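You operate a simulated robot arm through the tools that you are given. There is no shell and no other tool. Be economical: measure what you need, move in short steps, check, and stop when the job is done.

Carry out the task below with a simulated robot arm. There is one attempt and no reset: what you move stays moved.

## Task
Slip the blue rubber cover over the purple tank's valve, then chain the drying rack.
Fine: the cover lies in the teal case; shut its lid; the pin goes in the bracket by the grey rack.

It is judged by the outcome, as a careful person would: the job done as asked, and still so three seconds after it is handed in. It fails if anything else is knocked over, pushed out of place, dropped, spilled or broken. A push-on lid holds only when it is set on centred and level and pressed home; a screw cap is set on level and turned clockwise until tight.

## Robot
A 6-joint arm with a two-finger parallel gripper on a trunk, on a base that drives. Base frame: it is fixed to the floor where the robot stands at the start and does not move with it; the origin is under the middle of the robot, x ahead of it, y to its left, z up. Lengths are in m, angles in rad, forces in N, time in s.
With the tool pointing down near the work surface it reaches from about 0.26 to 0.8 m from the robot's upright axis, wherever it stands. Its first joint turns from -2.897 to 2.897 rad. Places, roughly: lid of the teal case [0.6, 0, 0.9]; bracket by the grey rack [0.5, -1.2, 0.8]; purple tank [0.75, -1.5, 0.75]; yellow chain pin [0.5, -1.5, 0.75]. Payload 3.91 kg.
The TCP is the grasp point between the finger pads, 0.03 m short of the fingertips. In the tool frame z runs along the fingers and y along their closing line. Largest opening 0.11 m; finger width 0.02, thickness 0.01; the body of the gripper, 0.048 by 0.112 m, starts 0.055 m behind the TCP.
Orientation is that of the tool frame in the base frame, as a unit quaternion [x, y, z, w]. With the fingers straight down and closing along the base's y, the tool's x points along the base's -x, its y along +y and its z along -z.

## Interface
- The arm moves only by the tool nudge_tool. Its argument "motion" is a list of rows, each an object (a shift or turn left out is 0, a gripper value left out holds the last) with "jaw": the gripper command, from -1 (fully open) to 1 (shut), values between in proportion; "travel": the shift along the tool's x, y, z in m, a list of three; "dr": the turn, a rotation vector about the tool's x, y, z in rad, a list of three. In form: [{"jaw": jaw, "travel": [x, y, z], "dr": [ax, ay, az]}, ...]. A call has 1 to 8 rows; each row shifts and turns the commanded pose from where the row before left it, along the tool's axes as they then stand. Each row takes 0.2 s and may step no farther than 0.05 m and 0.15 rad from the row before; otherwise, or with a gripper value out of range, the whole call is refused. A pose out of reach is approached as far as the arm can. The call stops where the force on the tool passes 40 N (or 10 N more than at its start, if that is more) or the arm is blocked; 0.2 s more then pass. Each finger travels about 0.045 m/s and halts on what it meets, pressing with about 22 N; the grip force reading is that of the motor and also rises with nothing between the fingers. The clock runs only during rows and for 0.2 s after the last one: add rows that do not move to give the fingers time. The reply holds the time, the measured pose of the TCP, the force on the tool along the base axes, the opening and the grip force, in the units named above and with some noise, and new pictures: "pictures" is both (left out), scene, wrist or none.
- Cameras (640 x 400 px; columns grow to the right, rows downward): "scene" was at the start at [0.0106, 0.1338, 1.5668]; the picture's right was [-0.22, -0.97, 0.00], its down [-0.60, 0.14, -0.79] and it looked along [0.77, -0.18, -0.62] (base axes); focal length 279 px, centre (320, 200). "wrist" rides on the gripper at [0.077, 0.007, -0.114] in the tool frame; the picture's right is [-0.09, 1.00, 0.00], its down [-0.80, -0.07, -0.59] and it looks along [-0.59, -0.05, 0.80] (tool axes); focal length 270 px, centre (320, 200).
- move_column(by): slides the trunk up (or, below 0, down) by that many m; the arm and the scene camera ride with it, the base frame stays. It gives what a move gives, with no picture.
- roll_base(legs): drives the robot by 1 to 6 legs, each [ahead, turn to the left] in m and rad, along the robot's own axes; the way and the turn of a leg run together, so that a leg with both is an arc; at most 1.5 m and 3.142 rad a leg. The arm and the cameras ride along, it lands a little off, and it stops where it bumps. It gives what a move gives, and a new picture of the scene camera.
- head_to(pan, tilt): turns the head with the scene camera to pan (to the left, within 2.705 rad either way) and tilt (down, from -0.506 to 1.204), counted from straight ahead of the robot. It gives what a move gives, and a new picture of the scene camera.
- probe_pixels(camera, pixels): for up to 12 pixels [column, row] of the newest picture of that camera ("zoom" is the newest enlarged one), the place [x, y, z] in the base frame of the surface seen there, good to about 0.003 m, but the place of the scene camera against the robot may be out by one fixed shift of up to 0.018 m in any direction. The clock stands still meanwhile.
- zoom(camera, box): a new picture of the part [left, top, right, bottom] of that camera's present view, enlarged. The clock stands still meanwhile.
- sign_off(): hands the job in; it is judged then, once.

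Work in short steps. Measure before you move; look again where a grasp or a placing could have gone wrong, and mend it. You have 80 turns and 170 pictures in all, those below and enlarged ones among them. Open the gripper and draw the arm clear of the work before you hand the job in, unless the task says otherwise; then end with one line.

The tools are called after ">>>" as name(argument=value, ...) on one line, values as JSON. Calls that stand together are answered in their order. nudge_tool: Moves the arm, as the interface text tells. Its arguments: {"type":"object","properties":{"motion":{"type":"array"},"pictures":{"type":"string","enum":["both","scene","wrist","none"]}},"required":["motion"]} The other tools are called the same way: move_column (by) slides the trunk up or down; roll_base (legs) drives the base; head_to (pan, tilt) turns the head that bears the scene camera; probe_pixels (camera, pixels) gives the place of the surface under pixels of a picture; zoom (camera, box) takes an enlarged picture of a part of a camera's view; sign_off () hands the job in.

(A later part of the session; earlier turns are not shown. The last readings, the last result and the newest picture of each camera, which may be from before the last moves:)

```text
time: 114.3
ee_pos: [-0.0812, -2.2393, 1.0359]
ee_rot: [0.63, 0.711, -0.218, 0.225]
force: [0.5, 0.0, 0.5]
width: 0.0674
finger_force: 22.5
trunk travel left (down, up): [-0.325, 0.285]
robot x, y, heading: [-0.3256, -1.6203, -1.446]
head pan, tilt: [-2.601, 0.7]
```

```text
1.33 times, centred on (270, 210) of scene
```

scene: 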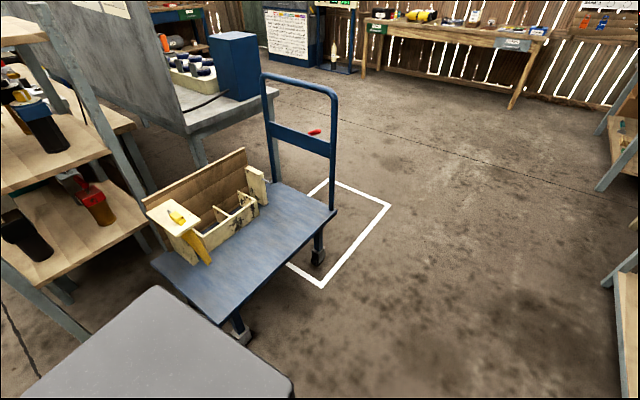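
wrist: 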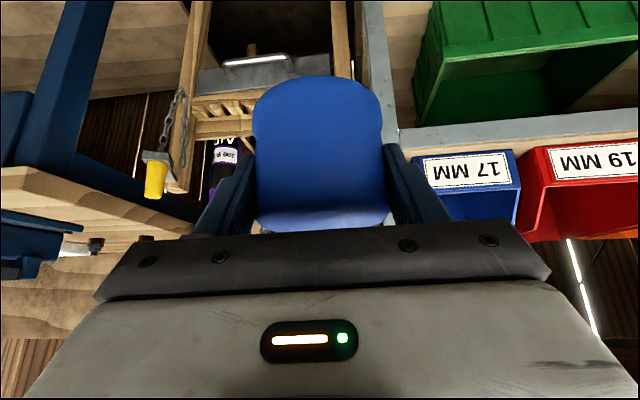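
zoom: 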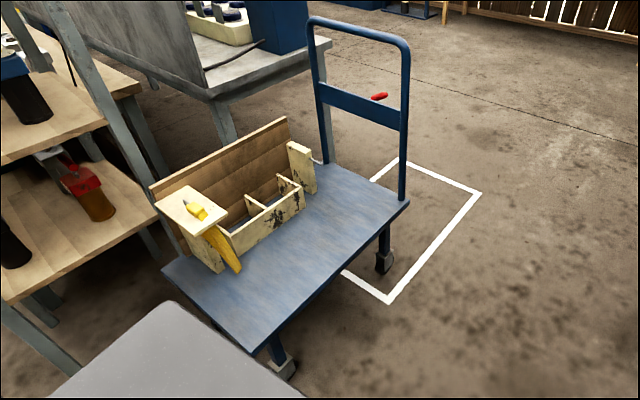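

The trolley's deck edge (x≈−0.826) is aligned and the wheel spot matches within measuring error, so it wasn't displaced. Now turn left to heading 0.

>>> roll_base(legs=[[0, 1.446]])

>>> head_to(pan=0.15, tilt=0.5)

>>> nudge_tool(motion=[{}], pictures="wrist")

```text
time: 116.9
ee_pos: [0.3006, -1.8362, 1.0391]
ee_rot: [0.27, 0.91, -0.109, 0.296]
force: [-6.8, -7.1, 3.9]
width: 0.0679
finger_force: 22.1
trunk travel left (down, up): [-0.325, 0.285]
robot x, y, heading: [-0.335, -1.6325, -0.601]
head pan, tilt: [-2.601, 0.7]
stopped in leg 1: the force on the tool passed its limit (the readings are from after the stop); the commanded pose is now the measured one
```

scene: 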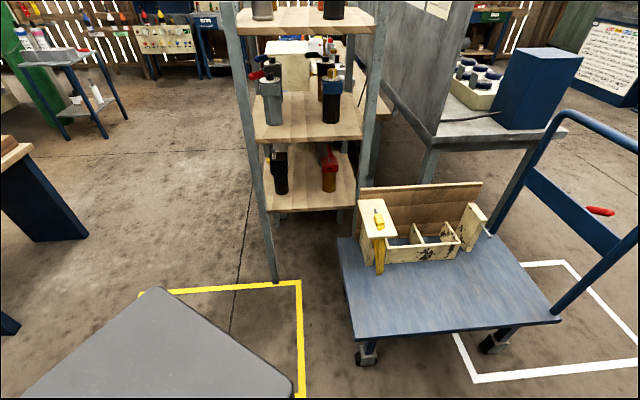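

```text
time: 119.3
ee_pos: [0.3013, -1.8357, 1.0386]
ee_rot: [0.27, 0.91, -0.108, 0.295]
force: [-11.4, -16.4, -0.7]
width: 0.0679
finger_force: 22.4
trunk travel left (down, up): [-0.325, 0.285]
robot x, y, heading: [-0.3325, -1.6281, -0.605]
head pan, tilt: [0.15, 0.499]
```

scene: 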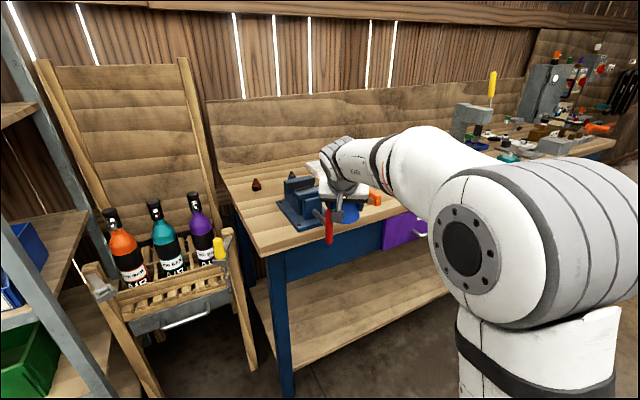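

```text
time: 119.7
ee_pos: [0.3008, -1.8367, 1.0386]
ee_rot: [0.27, 0.91, -0.108, 0.296]
force: [-11.4, -17.7, -0.4]
width: 0.0679
finger_force: 22.4
trunk travel left (down, up): [-0.325, 0.285]
robot x, y, heading: [-0.3337, -1.6334, -0.597]
head pan, tilt: [0.15, 0.499]
```

wrist: 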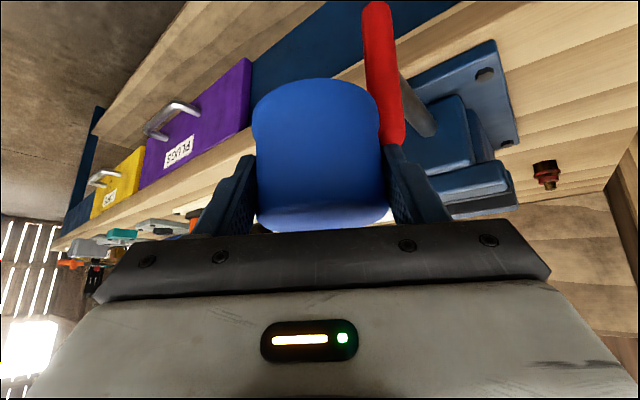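

The left finger touched the vise's red handle. Turn back right a little, raise the trunk 0.18, then turn left above it.

>>> roll_base(legs=[[0, -0.25]])

>>> move_column(by=0.2)

>>> roll_base(legs=[[0, 0.84]])

>>> nudge_tool(motion=[{}], pictures="wrist")

```text
time: 121.0
ee_pos: [0.2355, -1.984, 1.0386]
ee_rot: [0.38, 0.87, -0.144, 0.279]
force: [0.5, -0.7, -0.8]
width: 0.0678
finger_force: 22.3
trunk travel left (down, up): [-0.325, 0.285]
robot x, y, heading: [-0.3298, -1.6272, -0.837]
head pan, tilt: [0.15, 0.499]
```

scene: 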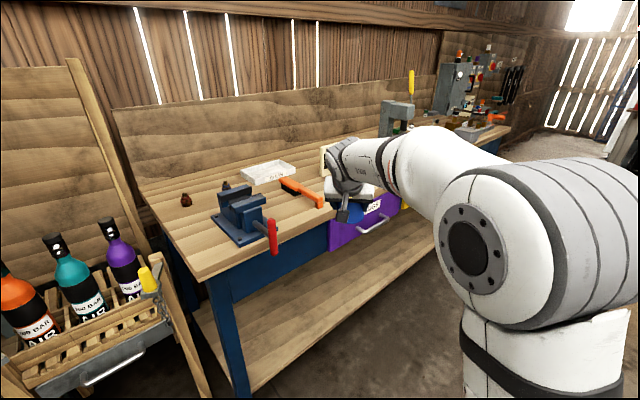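

```text
time: 123.2
ee_pos: [0.235, -1.9846, 1.2389]
ee_rot: [0.38, 0.87, -0.144, 0.28]
force: [-1.0, -0.6, -0.6]
width: 0.0674
finger_force: 21.9
trunk travel left (down, up): [-0.525, 0.085]
robot x, y, heading: [-0.3272, -1.6317, -0.84]
head pan, tilt: [0.15, 0.499]
```

```text
time: 125.7
ee_pos: [0.3136, -1.4486, 1.2394]
ee_rot: [-0.006, 0.949, -0.018, 0.315]
force: [0.5, 0.0, 0.1]
width: 0.0672
finger_force: 21.6
trunk travel left (down, up): [-0.525, 0.085]
robot x, y, heading: [-0.3254, -1.6486, -0.001]
head pan, tilt: [0.15, 0.499]
```

scene: 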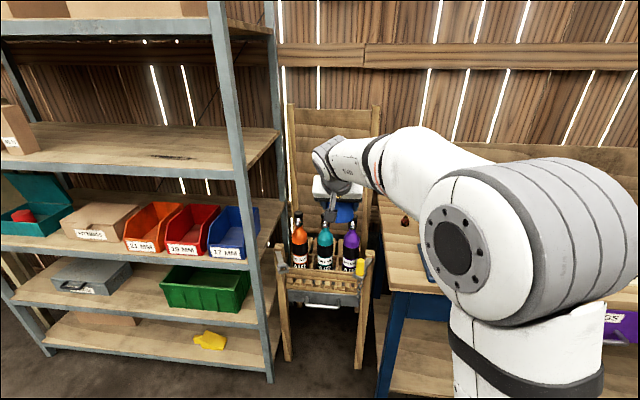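

```text
time: 126.1
ee_pos: [0.3132, -1.4482, 1.2389]
ee_rot: [-0.008, 0.949, -0.016, 0.314]
force: [-0.1, -0.1, -1.0]
width: 0.0671
finger_force: 22.4
trunk travel left (down, up): [-0.525, 0.085]
robot x, y, heading: [-0.3244, -1.6493, -0.007]
head pan, tilt: [0.15, 0.499]
```

wrist: 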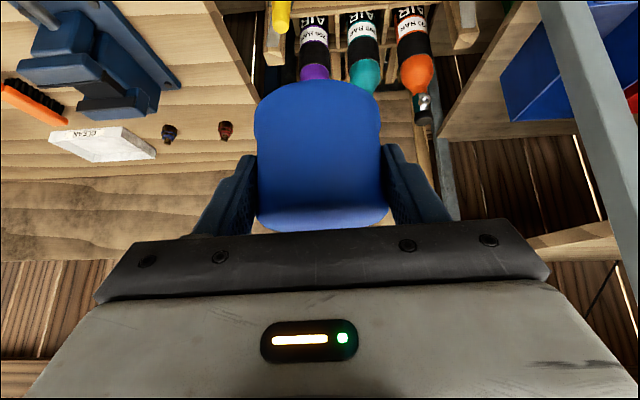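

Now above everything with heading 0. I drive forward 0.25 so the cap nears the valve (still 0.2 m above), and zoom to compare cap and valve in the same camera.

>>> roll_base(legs=[[0.25, 0]])

>>> nudge_tool(motion=[{"travel": [-0.0323, 0, 0.0236]}, {"travel": [-0.0323, 0, 0.0236]}, {}], pictures="both")

>>> zoom(camera="scene", box=[240, 120, 440, 320])

```text
time: 128.0
ee_pos: [0.5764, -1.452, 1.2383]
ee_rot: [-0.006, 0.95, -0.018, 0.313]
force: [-0.2, -0.7, 0.0]
width: 0.0676
finger_force: 22.7
trunk travel left (down, up): [-0.525, 0.085]
robot x, y, heading: [-0.0651, -1.6515, -0.014]
head pan, tilt: [0.15, 0.499]
```

scene: 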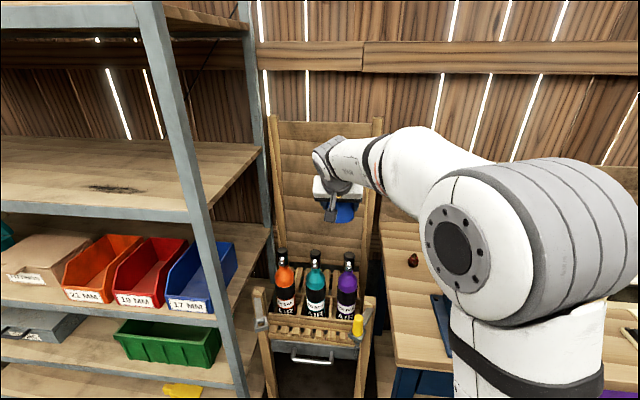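

```text
time: 128.8
ee_pos: [0.6543, -1.4497, 1.2407]
ee_rot: [-0.006, 0.949, -0.018, 0.314]
force: [0.8, -0.2, -1.1]
width: 0.0674
finger_force: 21.9
trunk travel left (down, up): [-0.525, 0.085]
robot x, y, heading: [-0.0651, -1.655, -0.011]
head pan, tilt: [0.15, 0.499]
```

scene: 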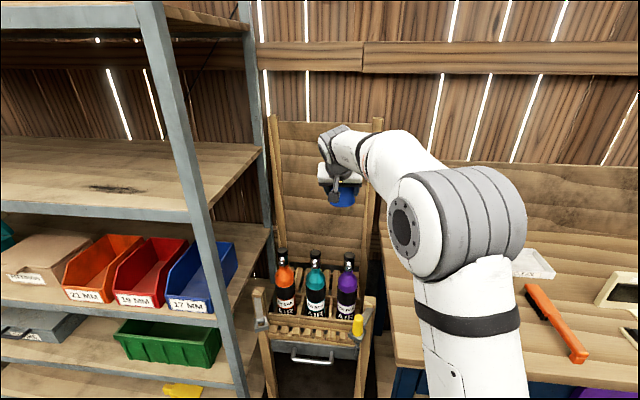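
wrist: 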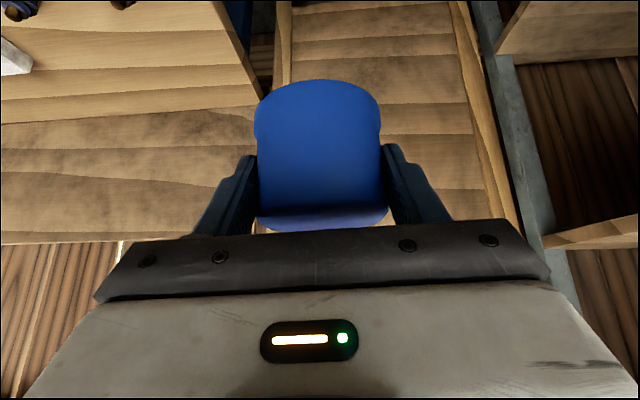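

```text
2.00 times, centred on (340, 220) of scene
```

zoom: 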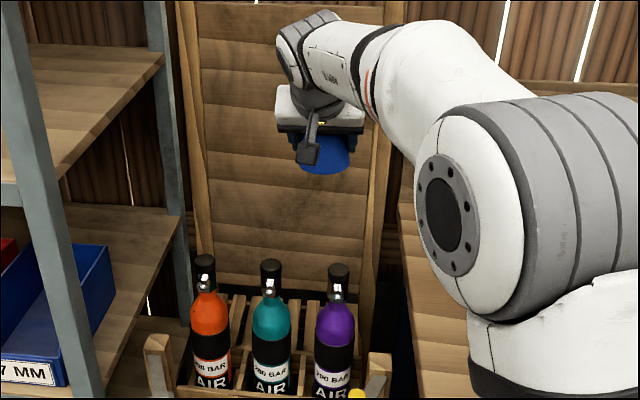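

Probe valve top and the visible cap front in the same view to get the relative offset.

>>> probe_pixels(camera="zoom", pixels=[[338, 266], [328, 268], [348, 268], [338, 271], [338, 278], [336, 290], [325, 168], [305, 170], [345, 165], [350, 150], [322, 160], [340, 158]])

>>> zoom(camera="scene", box=[315, 160, 375, 300])

>>> probe_pixels(camera="wrist", pixels=[[320, 84], [320, 150], [320, 205], [260, 130], [376, 130], [320, 215], [280, 210], [360, 210]])

```text
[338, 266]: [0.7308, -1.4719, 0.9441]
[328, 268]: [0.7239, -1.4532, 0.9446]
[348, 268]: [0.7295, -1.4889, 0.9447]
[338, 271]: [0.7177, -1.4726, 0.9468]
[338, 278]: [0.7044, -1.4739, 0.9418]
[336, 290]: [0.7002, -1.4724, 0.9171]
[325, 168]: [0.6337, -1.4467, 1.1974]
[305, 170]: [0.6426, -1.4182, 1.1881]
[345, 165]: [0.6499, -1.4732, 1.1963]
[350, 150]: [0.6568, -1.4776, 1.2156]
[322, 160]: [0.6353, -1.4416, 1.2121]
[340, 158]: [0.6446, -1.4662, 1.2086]
```

```text
2.86 times, centred on (345, 230) of scene
```

zoom: 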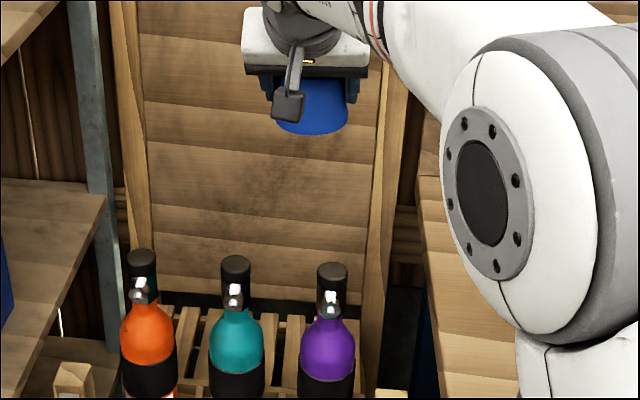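

```text
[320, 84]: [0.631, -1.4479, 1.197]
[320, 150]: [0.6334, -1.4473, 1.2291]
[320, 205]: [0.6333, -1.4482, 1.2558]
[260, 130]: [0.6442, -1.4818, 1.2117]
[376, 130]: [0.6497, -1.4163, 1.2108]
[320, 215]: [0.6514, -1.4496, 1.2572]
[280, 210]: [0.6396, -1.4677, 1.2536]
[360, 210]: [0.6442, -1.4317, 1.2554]
```

Cap axis ≈(0.668,−1.448) vs valve ≈(0.7225,−1.472) in the same camera: shift (+0.054,−0.023). I shift, level a 0.02 rad roll, then descend 0.22 so the cap bottom is ~2.5 cm above the valve.

>>> nudge_tool(motion=[{"dr": [-0.018, 0, 0.013]}, {"travel": [-0.0216, -0.0115, 0.0161]}, {"travel": [-0.0216, -0.0115, 0.0161]}, {"travel": [0.0268, 0, 0.036]}, {"travel": [0.0268, 0, 0.036]}, {"travel": [0.0268, 0, 0.036]}, {"travel": [0.0268, 0, 0.036]}, {"travel": [0.0238, 0, 0.032]}], pictures="both")

>>> zoom(camera="scene", box=[290, 180, 410, 300])

```text
time: 130.6
ee_pos: [0.7096, -1.4727, 1.0161]
ee_rot: [-0.003, 0.949, -0.007, 0.314]
force: [0.8, 0.4, 0.1]
width: 0.0674
finger_force: 21.9
out of reach, approached as far as the arm can: row 3
trunk travel left (down, up): [-0.525, 0.085]
robot x, y, heading: [-0.064, -1.6512, -0.012]
head pan, tilt: [0.15, 0.499]
```

scene: 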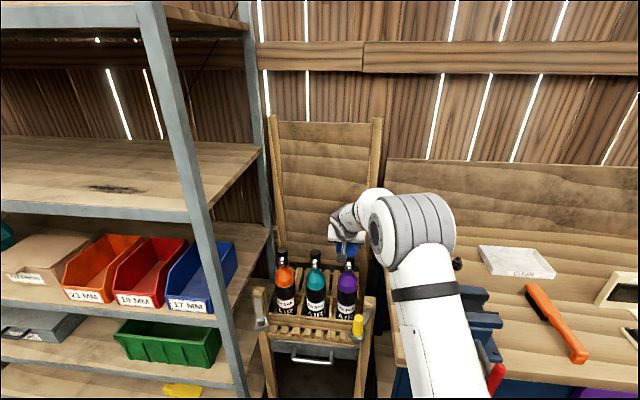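
wrist: 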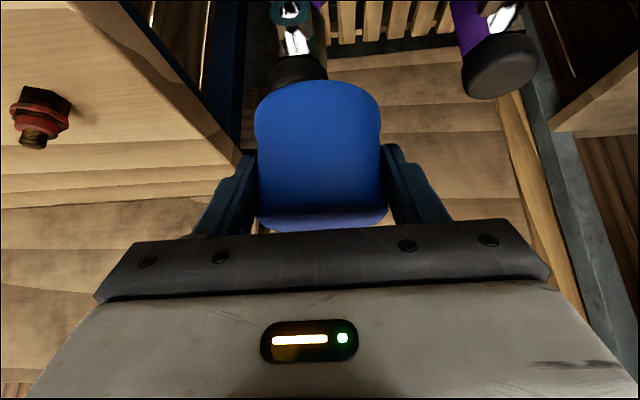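

```text
3.33 times, centred on (350, 240) of scene
```

zoom: 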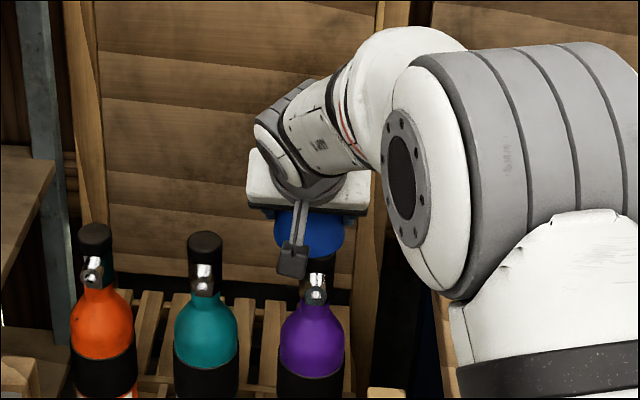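

The wrist camera sees a valve just past the cap at (298,70) and another at (500,65). Probe both, plus cap edges.

>>> probe_pixels(camera="wrist", pixels=[[298, 70], [275, 72], [322, 72], [298, 58], [290, 40], [500, 70], [320, 90], [320, 150], [260, 130], [376, 130], [475, 15], [288, 8]])

>>> zoom(camera="wrist", box=[220, 0, 560, 120])

>>> probe_pixels(camera="scene", pixels=[[348, 261], [351, 250], [345, 250], [347, 272], [347, 278], [341, 278], [353, 278], [315, 253], [282, 252], [347, 247]])

```text
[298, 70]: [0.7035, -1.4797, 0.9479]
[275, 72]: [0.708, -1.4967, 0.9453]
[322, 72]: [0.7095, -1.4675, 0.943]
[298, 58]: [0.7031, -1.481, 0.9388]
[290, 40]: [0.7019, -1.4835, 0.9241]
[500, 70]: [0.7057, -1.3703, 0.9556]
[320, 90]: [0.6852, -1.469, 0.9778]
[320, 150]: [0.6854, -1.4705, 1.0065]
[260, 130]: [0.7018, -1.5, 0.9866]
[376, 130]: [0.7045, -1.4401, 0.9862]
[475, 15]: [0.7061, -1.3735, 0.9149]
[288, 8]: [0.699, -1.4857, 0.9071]
```

```text
1.88 times, centred on (390, 60) of wrist
```

zoom: 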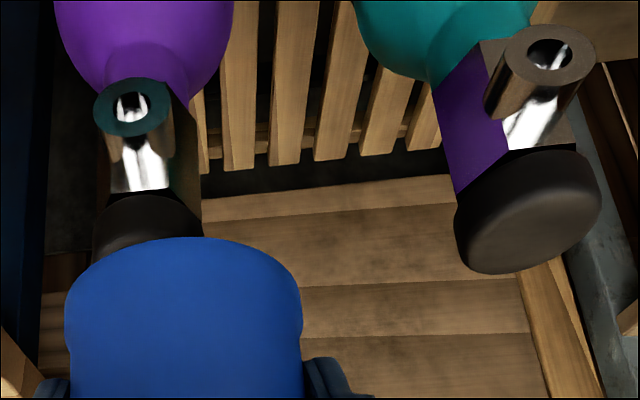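

```text
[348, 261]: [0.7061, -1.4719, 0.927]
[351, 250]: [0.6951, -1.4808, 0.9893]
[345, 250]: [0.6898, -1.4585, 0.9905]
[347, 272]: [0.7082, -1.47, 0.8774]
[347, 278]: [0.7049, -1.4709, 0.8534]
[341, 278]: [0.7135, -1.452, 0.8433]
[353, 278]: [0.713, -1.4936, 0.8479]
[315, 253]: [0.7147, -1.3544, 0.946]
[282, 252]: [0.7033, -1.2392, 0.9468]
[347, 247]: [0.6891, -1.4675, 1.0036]
```

Both cameras agree the cap must go ≈ −0.011 in y and +0.001 in x. I shift and lower gradually over the valve.

>>> nudge_tool(motion=[{"travel": [-0.001, -0.011, 0.001]}, {"travel": [0, 0, 0]}, {"travel": [0.0089, 0, 0.012]}, {"travel": [0.0089, 0, 0.012]}, {"travel": [0.006, 0, 0.008]}, {"travel": [0.006, 0, 0.008]}], pictures="wrist")

>>> zoom(camera="scene", box=[310, 200, 390, 300])

```text
time: 132.0
ee_pos: [0.7067, -1.4854, 0.9667]
ee_rot: [-0.003, 0.949, -0.008, 0.314]
force: [-0.9, 0.0, -0.6]
width: 0.0676
finger_force: 22.4
trunk travel left (down, up): [-0.525, 0.085]
robot x, y, heading: [-0.0658, -1.6508, -0.015]
head pan, tilt: [0.15, 0.499]
```

wrist: 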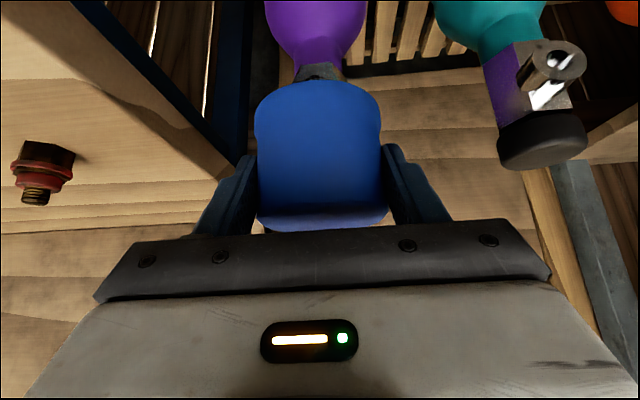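

```text
4.00 times, centred on (350, 250) of scene
```

zoom: 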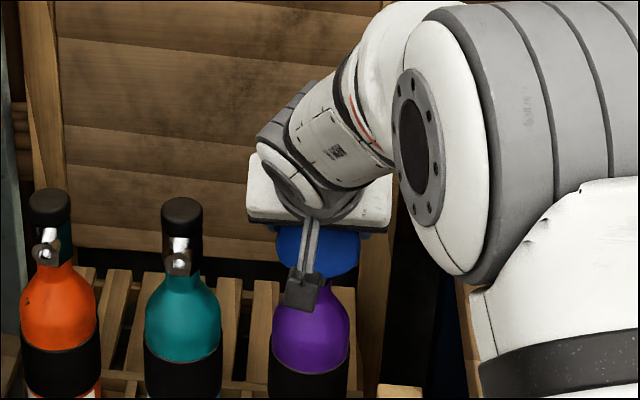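

The cap slipped 3 cm over the valve with no force, neck centred. Keep pressing down until it's home (force rises).

>>> nudge_tool(motion=[{"travel": [0.006, 0, 0.008]}, {"travel": [0.006, 0, 0.008]}, {"travel": [0.0048, 0, 0.0064]}, {"travel": [0.0048, 0, 0.0064]}, {"travel": [0.0036, 0, 0.0048]}, {"travel": [0.0036, 0, 0.0048]}, {"travel": [0.0036, 0, 0.0048]}], pictures="wrist")

```text
time: 133.1
ee_pos: [0.7091, -1.4846, 0.9404]
ee_rot: [-0.003, 0.946, -0.004, 0.323]
force: [-3.1, 0.0, 18.5]
width: 0.0675
finger_force: 22.4
trunk travel left (down, up): [-0.525, 0.085]
robot x, y, heading: [-0.0662, -1.6516, -0.014]
head pan, tilt: [0.15, 0.499]
stopped in row 5: the force on the tool passed its limit (the readings are from after the stop); the commanded pose is now the measured one
```

wrist: 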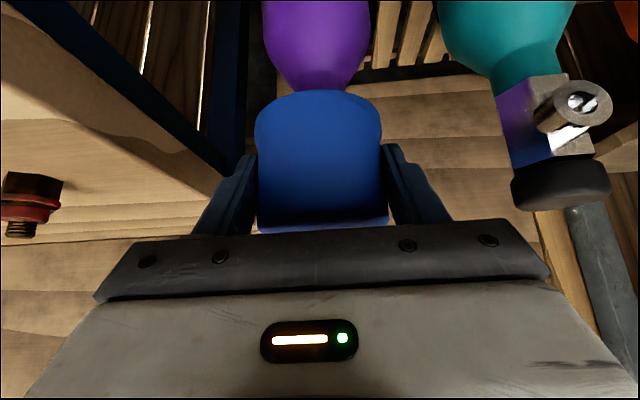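

Pressed home (cap top ≈ valve top, >40 N felt). I release, retract up-back, and inspect the cap and pin.

>>> nudge_tool(motion=[{"jaw": -0.5}, {}, {"travel": [0, 0, -0.03]}, {"travel": [0, 0, -0.04]}, {"travel": [0, 0, -0.04]}, {"travel": [0.032, 0, -0.024]}, {"travel": [0.032, 0, -0.024]}, {"travel": [0.032, 0, -0.024]}], pictures="both")

>>> zoom(camera="scene", box=[240, 220, 400, 350])

```text
time: 134.9
ee_pos: [0.5188, -1.4835, 1.0208]
ee_rot: [-0.004, 0.947, -0.005, 0.32]
force: [0.1, 0.0, 0.1]
width: 0.0825
finger_force: 0.1
trunk travel left (down, up): [-0.525, 0.085]
robot x, y, heading: [-0.0689, -1.6517, -0.012]
head pan, tilt: [0.15, 0.499]
```

scene: 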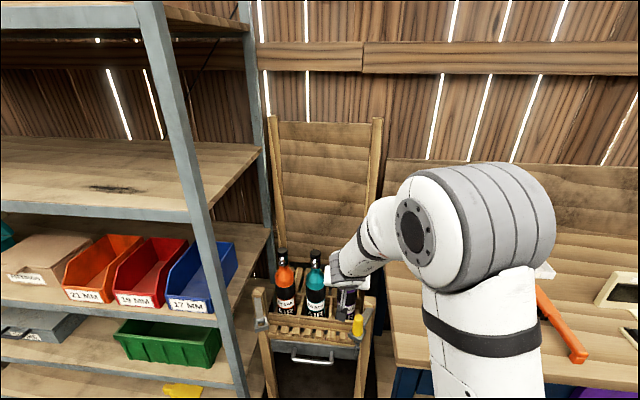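
wrist: 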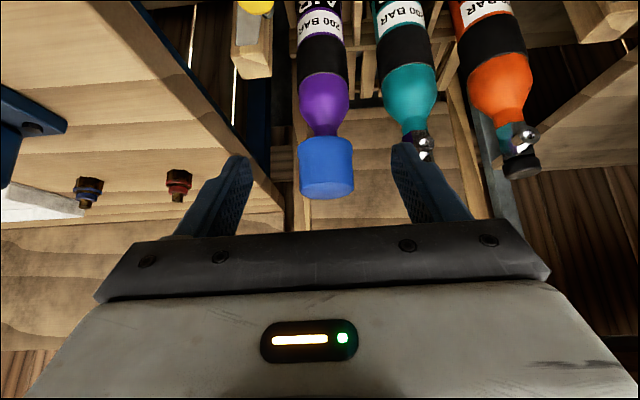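

```text
3.08 times, centred on (320, 285) of scene
```

zoom: 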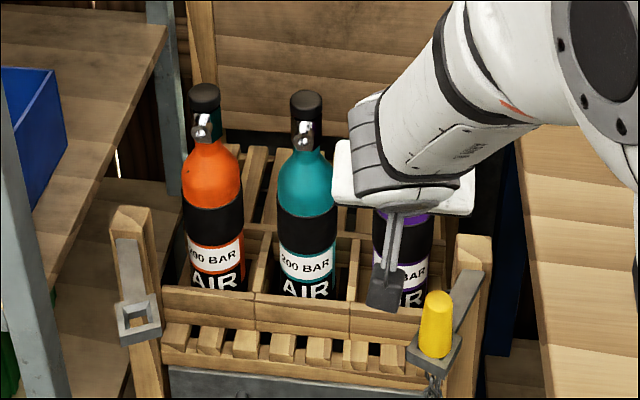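

The blue cap sits level on the purple valve. Now measure pin, left bracket and surroundings.

>>> probe_pixels(camera="zoom", pixels=[[437, 296], [436, 325], [435, 350], [422, 330], [450, 330], [412, 350], [460, 345], [124, 308], [152, 302], [157, 330], [124, 340], [530, 330]])

>>> probe_pixels(camera="wrist", pixels=[[255, 8], [326, 160], [326, 192], [301, 165], [352, 165], [252, 60]])

>>> probe_pixels(camera="scene", pixels=[[327, 252], [315, 252]])

```text
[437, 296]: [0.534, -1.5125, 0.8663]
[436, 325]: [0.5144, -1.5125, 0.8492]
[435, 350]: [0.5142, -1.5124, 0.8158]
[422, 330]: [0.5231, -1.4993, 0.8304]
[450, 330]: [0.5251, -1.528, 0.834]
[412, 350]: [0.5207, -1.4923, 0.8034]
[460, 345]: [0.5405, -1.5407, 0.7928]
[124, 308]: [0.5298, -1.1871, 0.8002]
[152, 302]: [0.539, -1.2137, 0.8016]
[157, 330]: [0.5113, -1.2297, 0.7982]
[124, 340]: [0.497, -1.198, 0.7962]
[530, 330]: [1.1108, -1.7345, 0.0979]
```

```text
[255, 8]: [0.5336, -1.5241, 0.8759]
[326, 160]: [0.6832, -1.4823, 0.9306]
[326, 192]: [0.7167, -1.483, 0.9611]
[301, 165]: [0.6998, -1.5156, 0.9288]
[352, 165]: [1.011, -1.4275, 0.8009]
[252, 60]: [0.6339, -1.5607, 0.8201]
```

```text
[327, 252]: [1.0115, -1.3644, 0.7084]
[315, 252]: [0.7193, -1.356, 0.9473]
```

Pin axis (wrist frame) ≈(0.529,−1.5245), top 0.875; bracket hole is offset (−0.010,+0.3065) from it. I set jaws to 0.06, go over the pin, descend, grip, then lift 0.1.

>>> nudge_tool(motion=[{"jaw": -0.09, "travel": [-0.008, -0.041, 0.006]}, {}, {"travel": [0.0255, 0, 0.0334]}, {"travel": [0.0255, 0, 0.0334]}, {"travel": [0.0255, 0, 0.0334]}, {"travel": [0.0253, 0, 0.0334]}, {}], pictures="wrist")

>>> nudge_tool(motion=[{"jaw": 1}, {}, {}, {}, {}], pictures="both")

>>> nudge_tool(motion=[{"travel": [-0.0202, 0, -0.0265]}, {"travel": [-0.0202, 0, -0.0265]}, {"travel": [-0.0202, 0, -0.0265]}, {}], pictures="both")

```text
time: 136.5
ee_pos: [0.531, -1.5288, 0.8531]
ee_rot: [-0.003, 0.948, -0.006, 0.319]
force: [-0.2, 0.8, 0.5]
width: 0.06
finger_force: 0.1
trunk travel left (down, up): [-0.525, 0.085]
robot x, y, heading: [-0.0629, -1.6501, -0.011]
head pan, tilt: [0.15, 0.499]
```

wrist: 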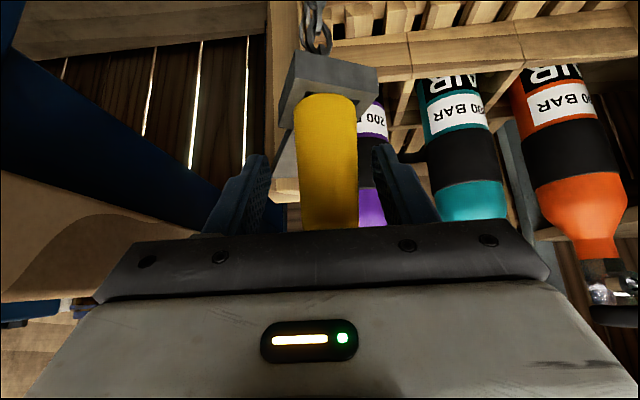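

```text
time: 137.7
ee_pos: [0.5319, -1.5303, 0.8538]
ee_rot: [-0.004, 0.947, -0.004, 0.32]
force: [-0.4, 2.8, 1.7]
width: 0.0296
finger_force: 22.2
trunk travel left (down, up): [-0.525, 0.085]
robot x, y, heading: [-0.0673, -1.6536, -0.011]
head pan, tilt: [0.15, 0.499]
```

scene: 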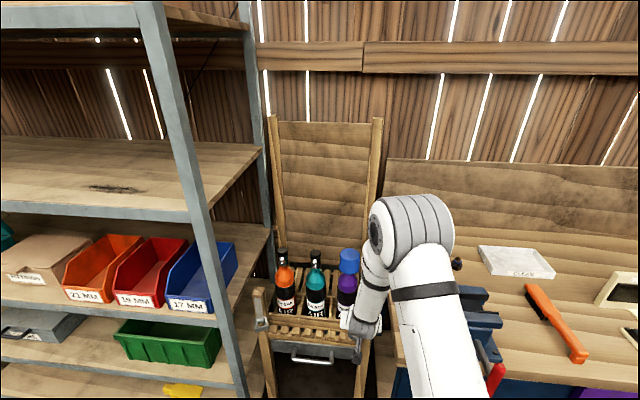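
wrist: 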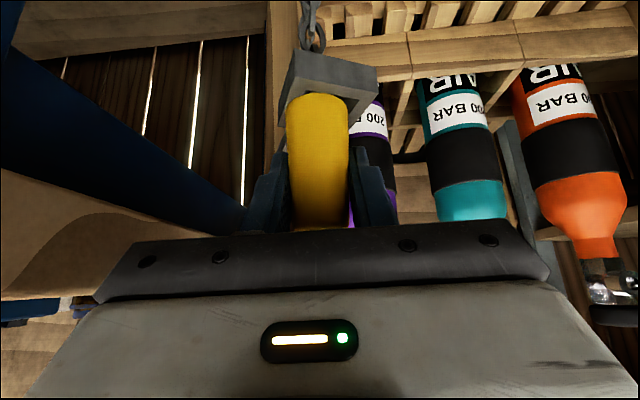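

```text
time: 138.7
ee_pos: [0.5322, -1.5261, 0.9555]
ee_rot: [-0.004, 0.948, -0.005, 0.319]
force: [-0.8, -0.3, 0.0]
width: 0.0299
finger_force: 21.4
trunk travel left (down, up): [-0.525, 0.085]
robot x, y, heading: [-0.0661, -1.6511, -0.009]
head pan, tilt: [0.15, 0.499]
```

scene: 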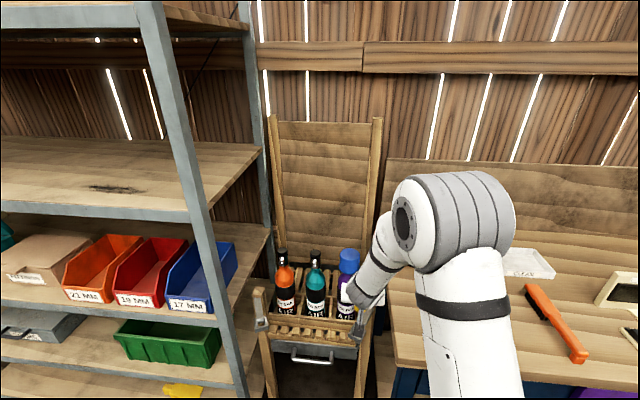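
wrist: 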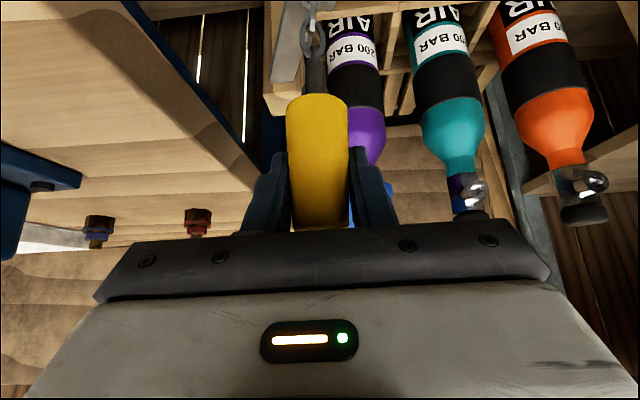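

Pin is out (shank and chain visible, width 0.0299). Move +y 0.303, x −0.010 to hover above the left bracket and look.

>>> nudge_tool(motion=[{"travel": [0.0012, 0.0432, -0.0009]}, {"travel": [0.0012, 0.0432, -0.0009]}, {"travel": [0.0012, 0.0432, -0.0009]}, {"travel": [0.0012, 0.0432, -0.0009]}, {"travel": [0.0012, 0.0432, -0.0009]}, {"travel": [0.0012, 0.0432, -0.0009]}, {"travel": [0.0012, 0.0434, -0.0009]}, {}], pictures="both")

>>> zoom(camera="scene", box=[230, 240, 330, 350])

>>> zoom(camera="wrist", box=[240, 0, 400, 130])

```text
time: 140.5
ee_pos: [0.5225, -1.2234, 0.9526]
ee_rot: [-0.003, 0.947, -0.005, 0.32]
force: [-0.3, 0.4, -1.0]
width: 0.03
finger_force: 22.1
trunk travel left (down, up): [-0.525, 0.085]
robot x, y, heading: [-0.0661, -1.6507, -0.014]
head pan, tilt: [0.15, 0.499]
```

scene: 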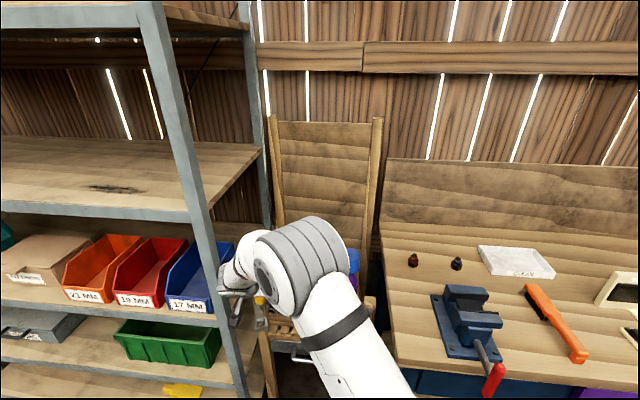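
wrist: 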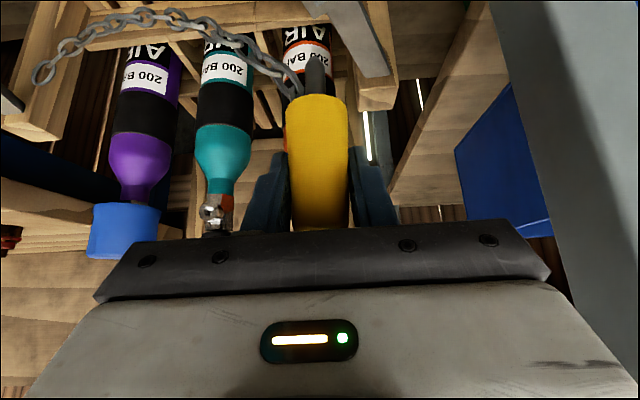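

```text
3.64 times, centred on (280, 295) of scene
```

zoom: 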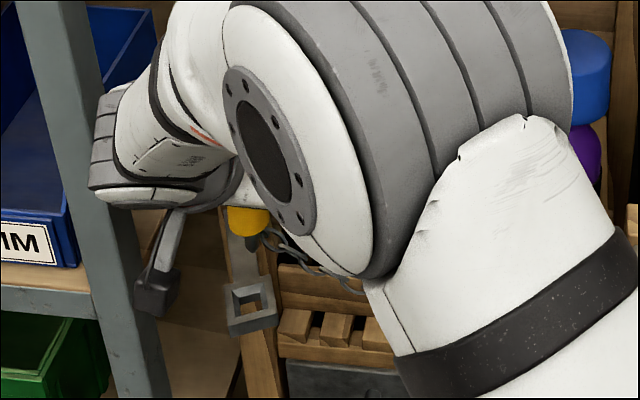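

```text
3.08 times, centred on (320, 65) of wrist
```

zoom: 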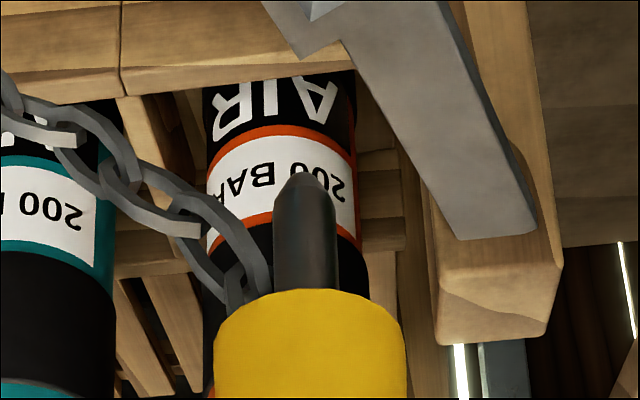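

Pin hovers close to the ring. Probe shank tip and ring in both cameras for the final offset.

>>> probe_pixels(camera="wrist", pixels=[[316, 62], [316, 80], [306, 80], [325, 80], [318, 110], [318, 5], [309, 1], [323, 2], [345, 40], [318, 150]])

>>> zoom(camera="scene", box=[250, 290, 285, 345])

>>> probe_pixels(camera="scene", pixels=[[293, 320], [294, 320], [292, 331], [303, 317], [305, 327], [299, 306], [300, 300], [299, 303], [264, 304], [261, 303], [259, 306], [258, 300]])

```text
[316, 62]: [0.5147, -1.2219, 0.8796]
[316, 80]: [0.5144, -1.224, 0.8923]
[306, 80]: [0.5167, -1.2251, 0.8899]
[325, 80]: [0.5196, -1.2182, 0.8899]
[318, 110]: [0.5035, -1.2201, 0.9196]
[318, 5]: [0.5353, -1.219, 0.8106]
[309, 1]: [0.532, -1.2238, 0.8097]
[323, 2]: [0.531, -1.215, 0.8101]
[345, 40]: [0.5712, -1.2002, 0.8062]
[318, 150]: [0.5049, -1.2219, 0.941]
```

```text
7.27 times, centred on (268, 318) of scene
```

zoom: 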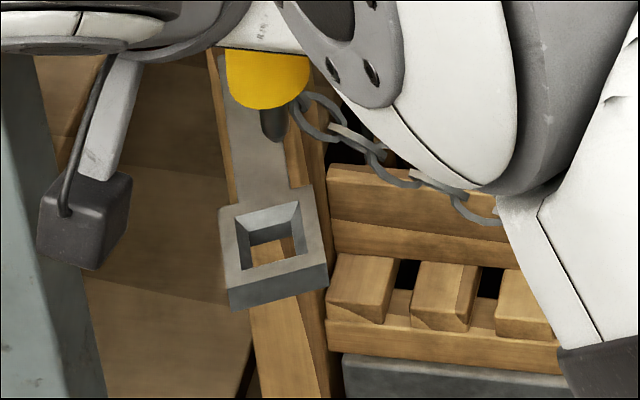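

```text
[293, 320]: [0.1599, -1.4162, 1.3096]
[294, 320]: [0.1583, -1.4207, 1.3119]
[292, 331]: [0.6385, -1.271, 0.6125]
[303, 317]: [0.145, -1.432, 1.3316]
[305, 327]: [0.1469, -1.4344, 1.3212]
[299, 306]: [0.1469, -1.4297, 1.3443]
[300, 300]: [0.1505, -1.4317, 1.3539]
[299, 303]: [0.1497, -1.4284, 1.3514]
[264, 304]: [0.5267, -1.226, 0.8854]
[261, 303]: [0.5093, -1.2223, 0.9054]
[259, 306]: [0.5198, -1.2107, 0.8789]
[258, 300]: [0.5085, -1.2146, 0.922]
```

Pin axis ≈(0.520,−1.222), ring hole ≈(0.519,−1.218). Shift +y 3.5 mm and lower the pin ~0.098 gently.

>>> nudge_tool(motion=[{"travel": [0, 0.0035, 0]}, {"travel": [0.0182, 0, 0.0239]}, {"travel": [0.0182, 0, 0.0239]}, {"travel": [0.0061, 0, 0.008]}, {"travel": [0.0061, 0, 0.008]}, {"travel": [0.0061, 0, 0.008]}, {"travel": [0.0051, 0, 0.0067]}, {}], pictures="both")

>>> zoom(camera="scene", box=[240, 280, 300, 340])

```text
time: 142.3
ee_pos: [0.5212, -1.2211, 0.854]
ee_rot: [-0.003, 0.947, -0.004, 0.321]
force: [-2.9, 9.9, 7.2]
width: 0.0298
finger_force: 22.0
trunk travel left (down, up): [-0.525, 0.085]
robot x, y, heading: [-0.0659, -1.6521, -0.015]
head pan, tilt: [0.15, 0.499]
```

scene: 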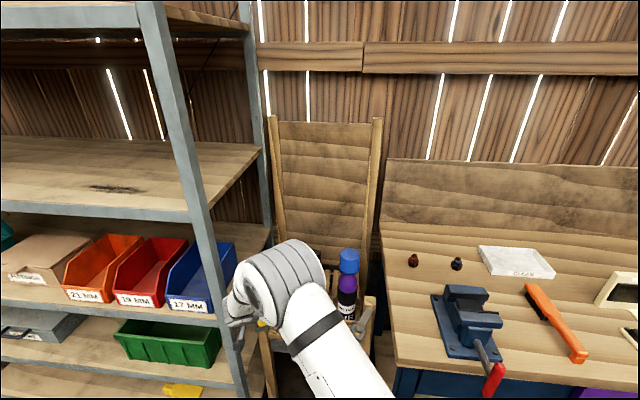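
wrist: 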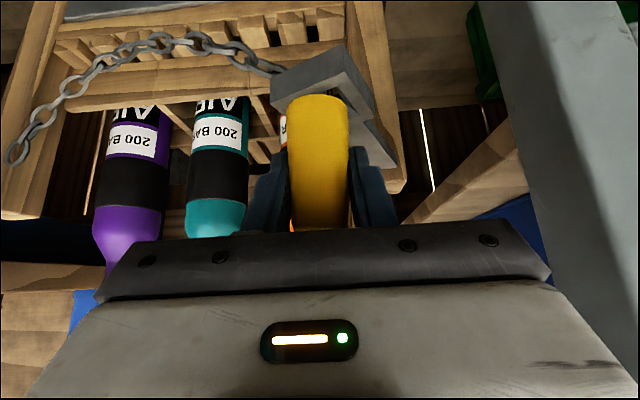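

```text
6.67 times, centred on (270, 310) of scene
```

zoom: 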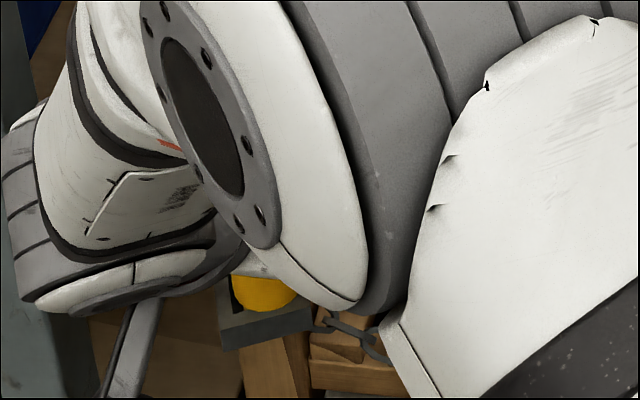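

The pin is seated at the same height (0.854) as in its old holder, with the chain strung across. Release, retract up, then drive back to the case.

>>> nudge_tool(motion=[{"jaw": 0.1}, {}, {}, {"travel": [0, 0, -0.03]}, {"travel": [0, 0, -0.04]}, {"travel": [0, 0, -0.04]}, {}], pictures="wrist")

>>> nudge_tool(motion=[{"travel": [-0.012, -0.043, -0.016]}, {"travel": [-0.012, -0.043, -0.016]}, {"travel": [-0.012, -0.043, -0.016]}, {"travel": [-0.012, -0.043, -0.016]}, {"travel": [-0.012, -0.043, -0.016]}, {"travel": [-0.012, 0, -0.016]}, {"travel": [-0.012, 0, -0.016]}], pictures="scene")

>>> roll_base(legs=[[-0.3, 0], [0, 1.58], [1.44, 0], [0, -1.57]])

>>> head_to(pan=0.1, tilt=0.45)

```text
time: 143.9
ee_pos: [0.4549, -1.2231, 0.9423]
ee_rot: [-0.003, 0.947, -0.006, 0.32]
force: [0.2, -0.7, -0.9]
width: 0.0496
finger_force: 0.2
trunk travel left (down, up): [-0.525, 0.085]
robot x, y, heading: [-0.0622, -1.6521, -0.014]
head pan, tilt: [0.15, 0.499]
```

wrist: 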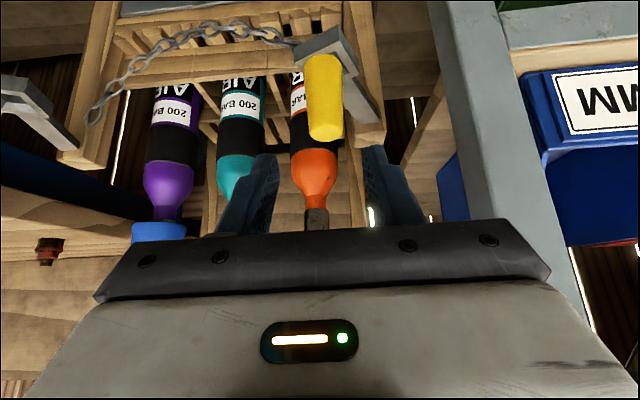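

```text
time: 145.5
ee_pos: [0.452, -1.4363, 1.0848]
ee_rot: [-0.003, 0.948, -0.006, 0.319]
force: [0.4, 0.0, 0.5]
width: 0.0495
finger_force: 0.1
trunk travel left (down, up): [-0.525, 0.085]
robot x, y, heading: [-0.0654, -1.651, -0.012]
head pan, tilt: [0.15, 0.499]
```

scene: 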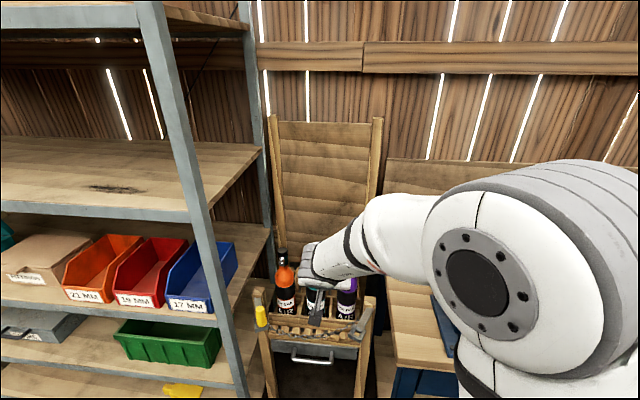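

```text
time: 161.8
ee_pos: [0.1518, -0.0599, 1.0831]
ee_rot: [0.005, 0.948, -0.009, 0.32]
force: [0.2, -0.5, -0.2]
width: 0.0495
finger_force: 0.1
trunk travel left (down, up): [-0.525, 0.085]
robot x, y, heading: [-0.3699, -0.2411, -0.012]
head pan, tilt: [0.15, 0.499]
```

scene: 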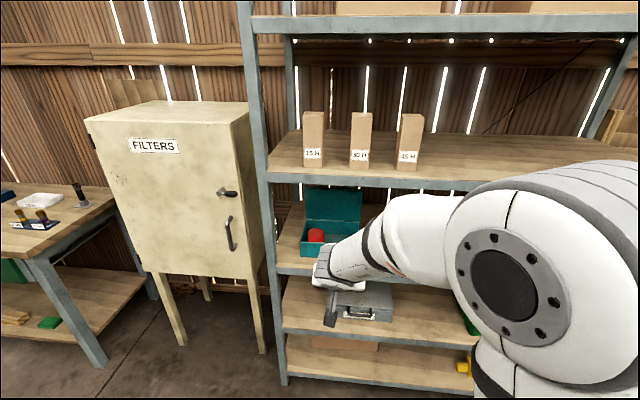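

```text
time: 162.4
ee_pos: [0.1523, -0.0591, 1.0851]
ee_rot: [0.004, 0.947, -0.009, 0.32]
force: [-0.2, -0.5, -0.8]
width: 0.0494
finger_force: 0.2
trunk travel left (down, up): [-0.525, 0.085]
robot x, y, heading: [-0.3678, -0.2422, -0.018]
head pan, tilt: [0.099, 0.45]
```

scene: 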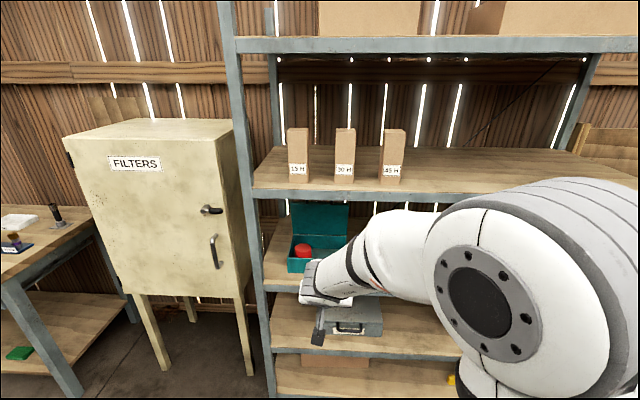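

Chain is strung (yellow pin now on the left post). Back at the case: extend, raise arm, pitch to horizontal, lower trunk so the arm enters under the shelf as when opening; then look at the handle.

>>> nudge_tool(motion=[{"travel": [-0.0318, 0, 0.0242]}, {"travel": [-0.0318, 0, 0.0242]}, {"travel": [-0.0318, 0, 0.0242]}, {"travel": [-0.0273, 0, -0.0358]}, {"travel": [-0.0273, 0, -0.0358]}, {"travel": [-0.0273, 0, -0.0358]}, {"travel": [-0.0273, 0, -0.0358]}, {"travel": [-0.0273, 0, -0.0358]}], pictures="none")

>>> nudge_tool(motion=[{"travel": [-0.0227, 0.012, -0.0298]}, {"travel": [-0.0227, 0.012, -0.0298]}, {"dr": [0, -0.15, 0]}, {"dr": [0, -0.15, 0]}, {"dr": [0, -0.15, 0]}, {"dr": [0, -0.15, 0]}, {"dr": [0, -0.15, 0]}, {"dr": [0, -0.15, 0]}], pictures="none")

>>> move_column(by=-0.29)

>>> nudge_tool(motion=[{"dr": [0, -0.018, 0]}, {}], pictures="both")

```text
time: 164.2
ee_pos: [0.2703, -0.0596, 1.3078]
ee_rot: [0.003, 0.948, -0.007, 0.319]
force: [0.2, 0.2, 0.0]
width: 0.0497
finger_force: 0.0
trunk travel left (down, up): [-0.525, 0.085]
robot x, y, heading: [-0.368, -0.2434, -0.016]
head pan, tilt: [0.099, 0.45]
```

```text
time: 166.0
ee_pos: [0.2735, -0.0334, 1.3829]
ee_rot: [0.001, 0.714, -0.009, 0.7]
force: [-0.1, 0.4, 0.2]
width: 0.0498
finger_force: 0.1
trunk travel left (down, up): [-0.525, 0.085]
robot x, y, heading: [-0.3668, -0.2404, -0.014]
head pan, tilt: [0.099, 0.45]
```

```text
time: 168.9
ee_pos: [0.2727, -0.033, 1.0947]
ee_rot: [0.0, 0.714, -0.008, 0.7]
force: [-0.8, -0.5, -0.4]
width: 0.0494
finger_force: 0.0
trunk travel left (down, up): [-0.235, 0.375]
robot x, y, heading: [-0.3715, -0.2415, -0.018]
head pan, tilt: [0.099, 0.45]
```

```text
time: 169.5
ee_pos: [0.2723, -0.0341, 1.0936]
ee_rot: [-0.001, 0.708, -0.008, 0.706]
force: [0.0, 0.4, -1.1]
width: 0.0498
finger_force: 0.0
trunk travel left (down, up): [-0.235, 0.375]
robot x, y, heading: [-0.3707, -0.2433, -0.017]
head pan, tilt: [0.099, 0.45]
```

scene: 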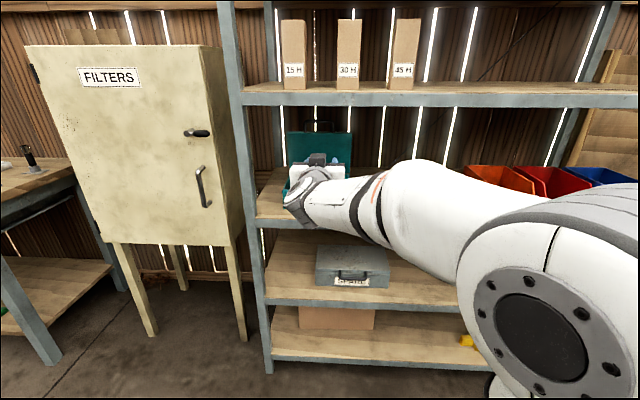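
wrist: 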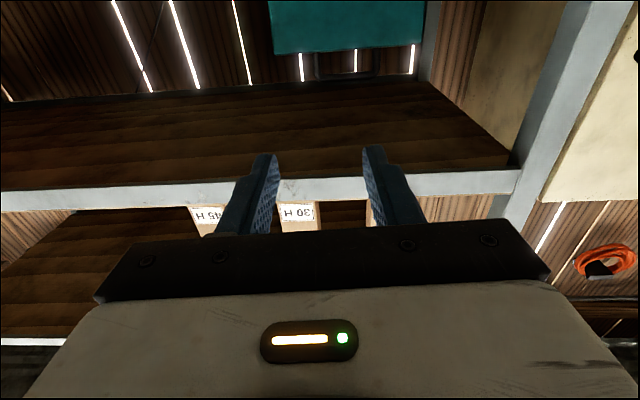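

The handle shows in the wrist view at (315–377, 50–78). Probe it, then drive forward 0.28.

>>> probe_pixels(camera="wrist", pixels=[[316, 62], [317, 68], [315, 70], [345, 77], [360, 76], [376, 60], [377, 65], [330, 40], [330, 49]])

>>> roll_base(legs=[[0.28, 0.0]])

>>> nudge_tool(motion=[{}], pictures="wrist")

```text
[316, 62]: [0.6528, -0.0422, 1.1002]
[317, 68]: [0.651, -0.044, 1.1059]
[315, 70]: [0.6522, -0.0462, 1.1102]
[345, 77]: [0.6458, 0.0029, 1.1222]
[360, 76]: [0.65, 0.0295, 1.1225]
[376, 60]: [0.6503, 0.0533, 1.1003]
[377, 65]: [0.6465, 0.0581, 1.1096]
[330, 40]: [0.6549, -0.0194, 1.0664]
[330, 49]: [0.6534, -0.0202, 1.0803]
```

```text
time: 171.5
ee_pos: [0.5549, -0.044, 1.092]
ee_rot: [0.003, 0.708, -0.01, 0.706]
force: [0.4, -0.1, 0.0]
width: 0.0495
finger_force: 0.0
trunk travel left (down, up): [-0.235, 0.375]
robot x, y, heading: [-0.0871, -0.2469, -0.022]
head pan, tilt: [0.099, 0.45]
```

scene: 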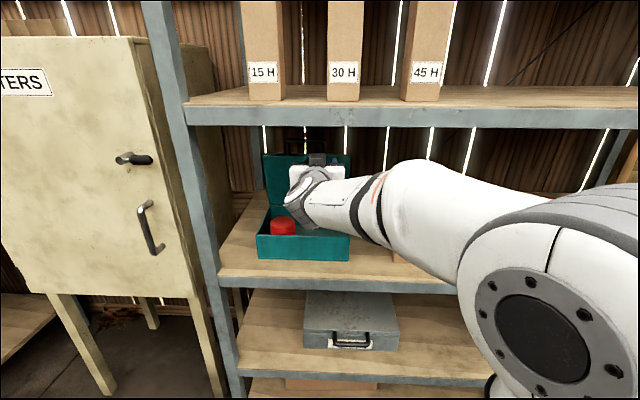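

```text
time: 171.9
ee_pos: [0.5562, -0.0434, 1.0927]
ee_rot: [0.002, 0.708, -0.009, 0.706]
force: [-0.5, -0.5, 0.0]
width: 0.0493
finger_force: 0.2
trunk travel left (down, up): [-0.235, 0.375]
robot x, y, heading: [-0.0909, -0.2458, -0.022]
head pan, tilt: [0.099, 0.45]
```

wrist: 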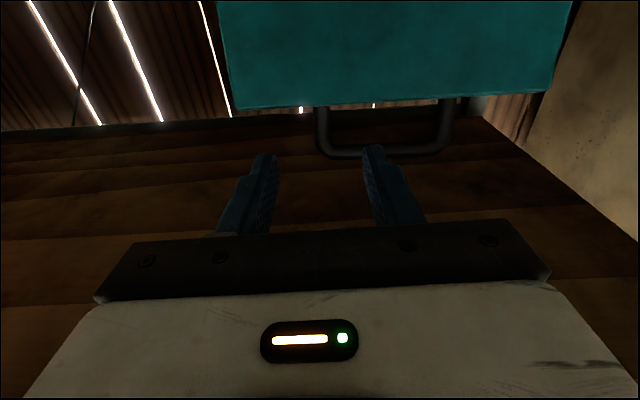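

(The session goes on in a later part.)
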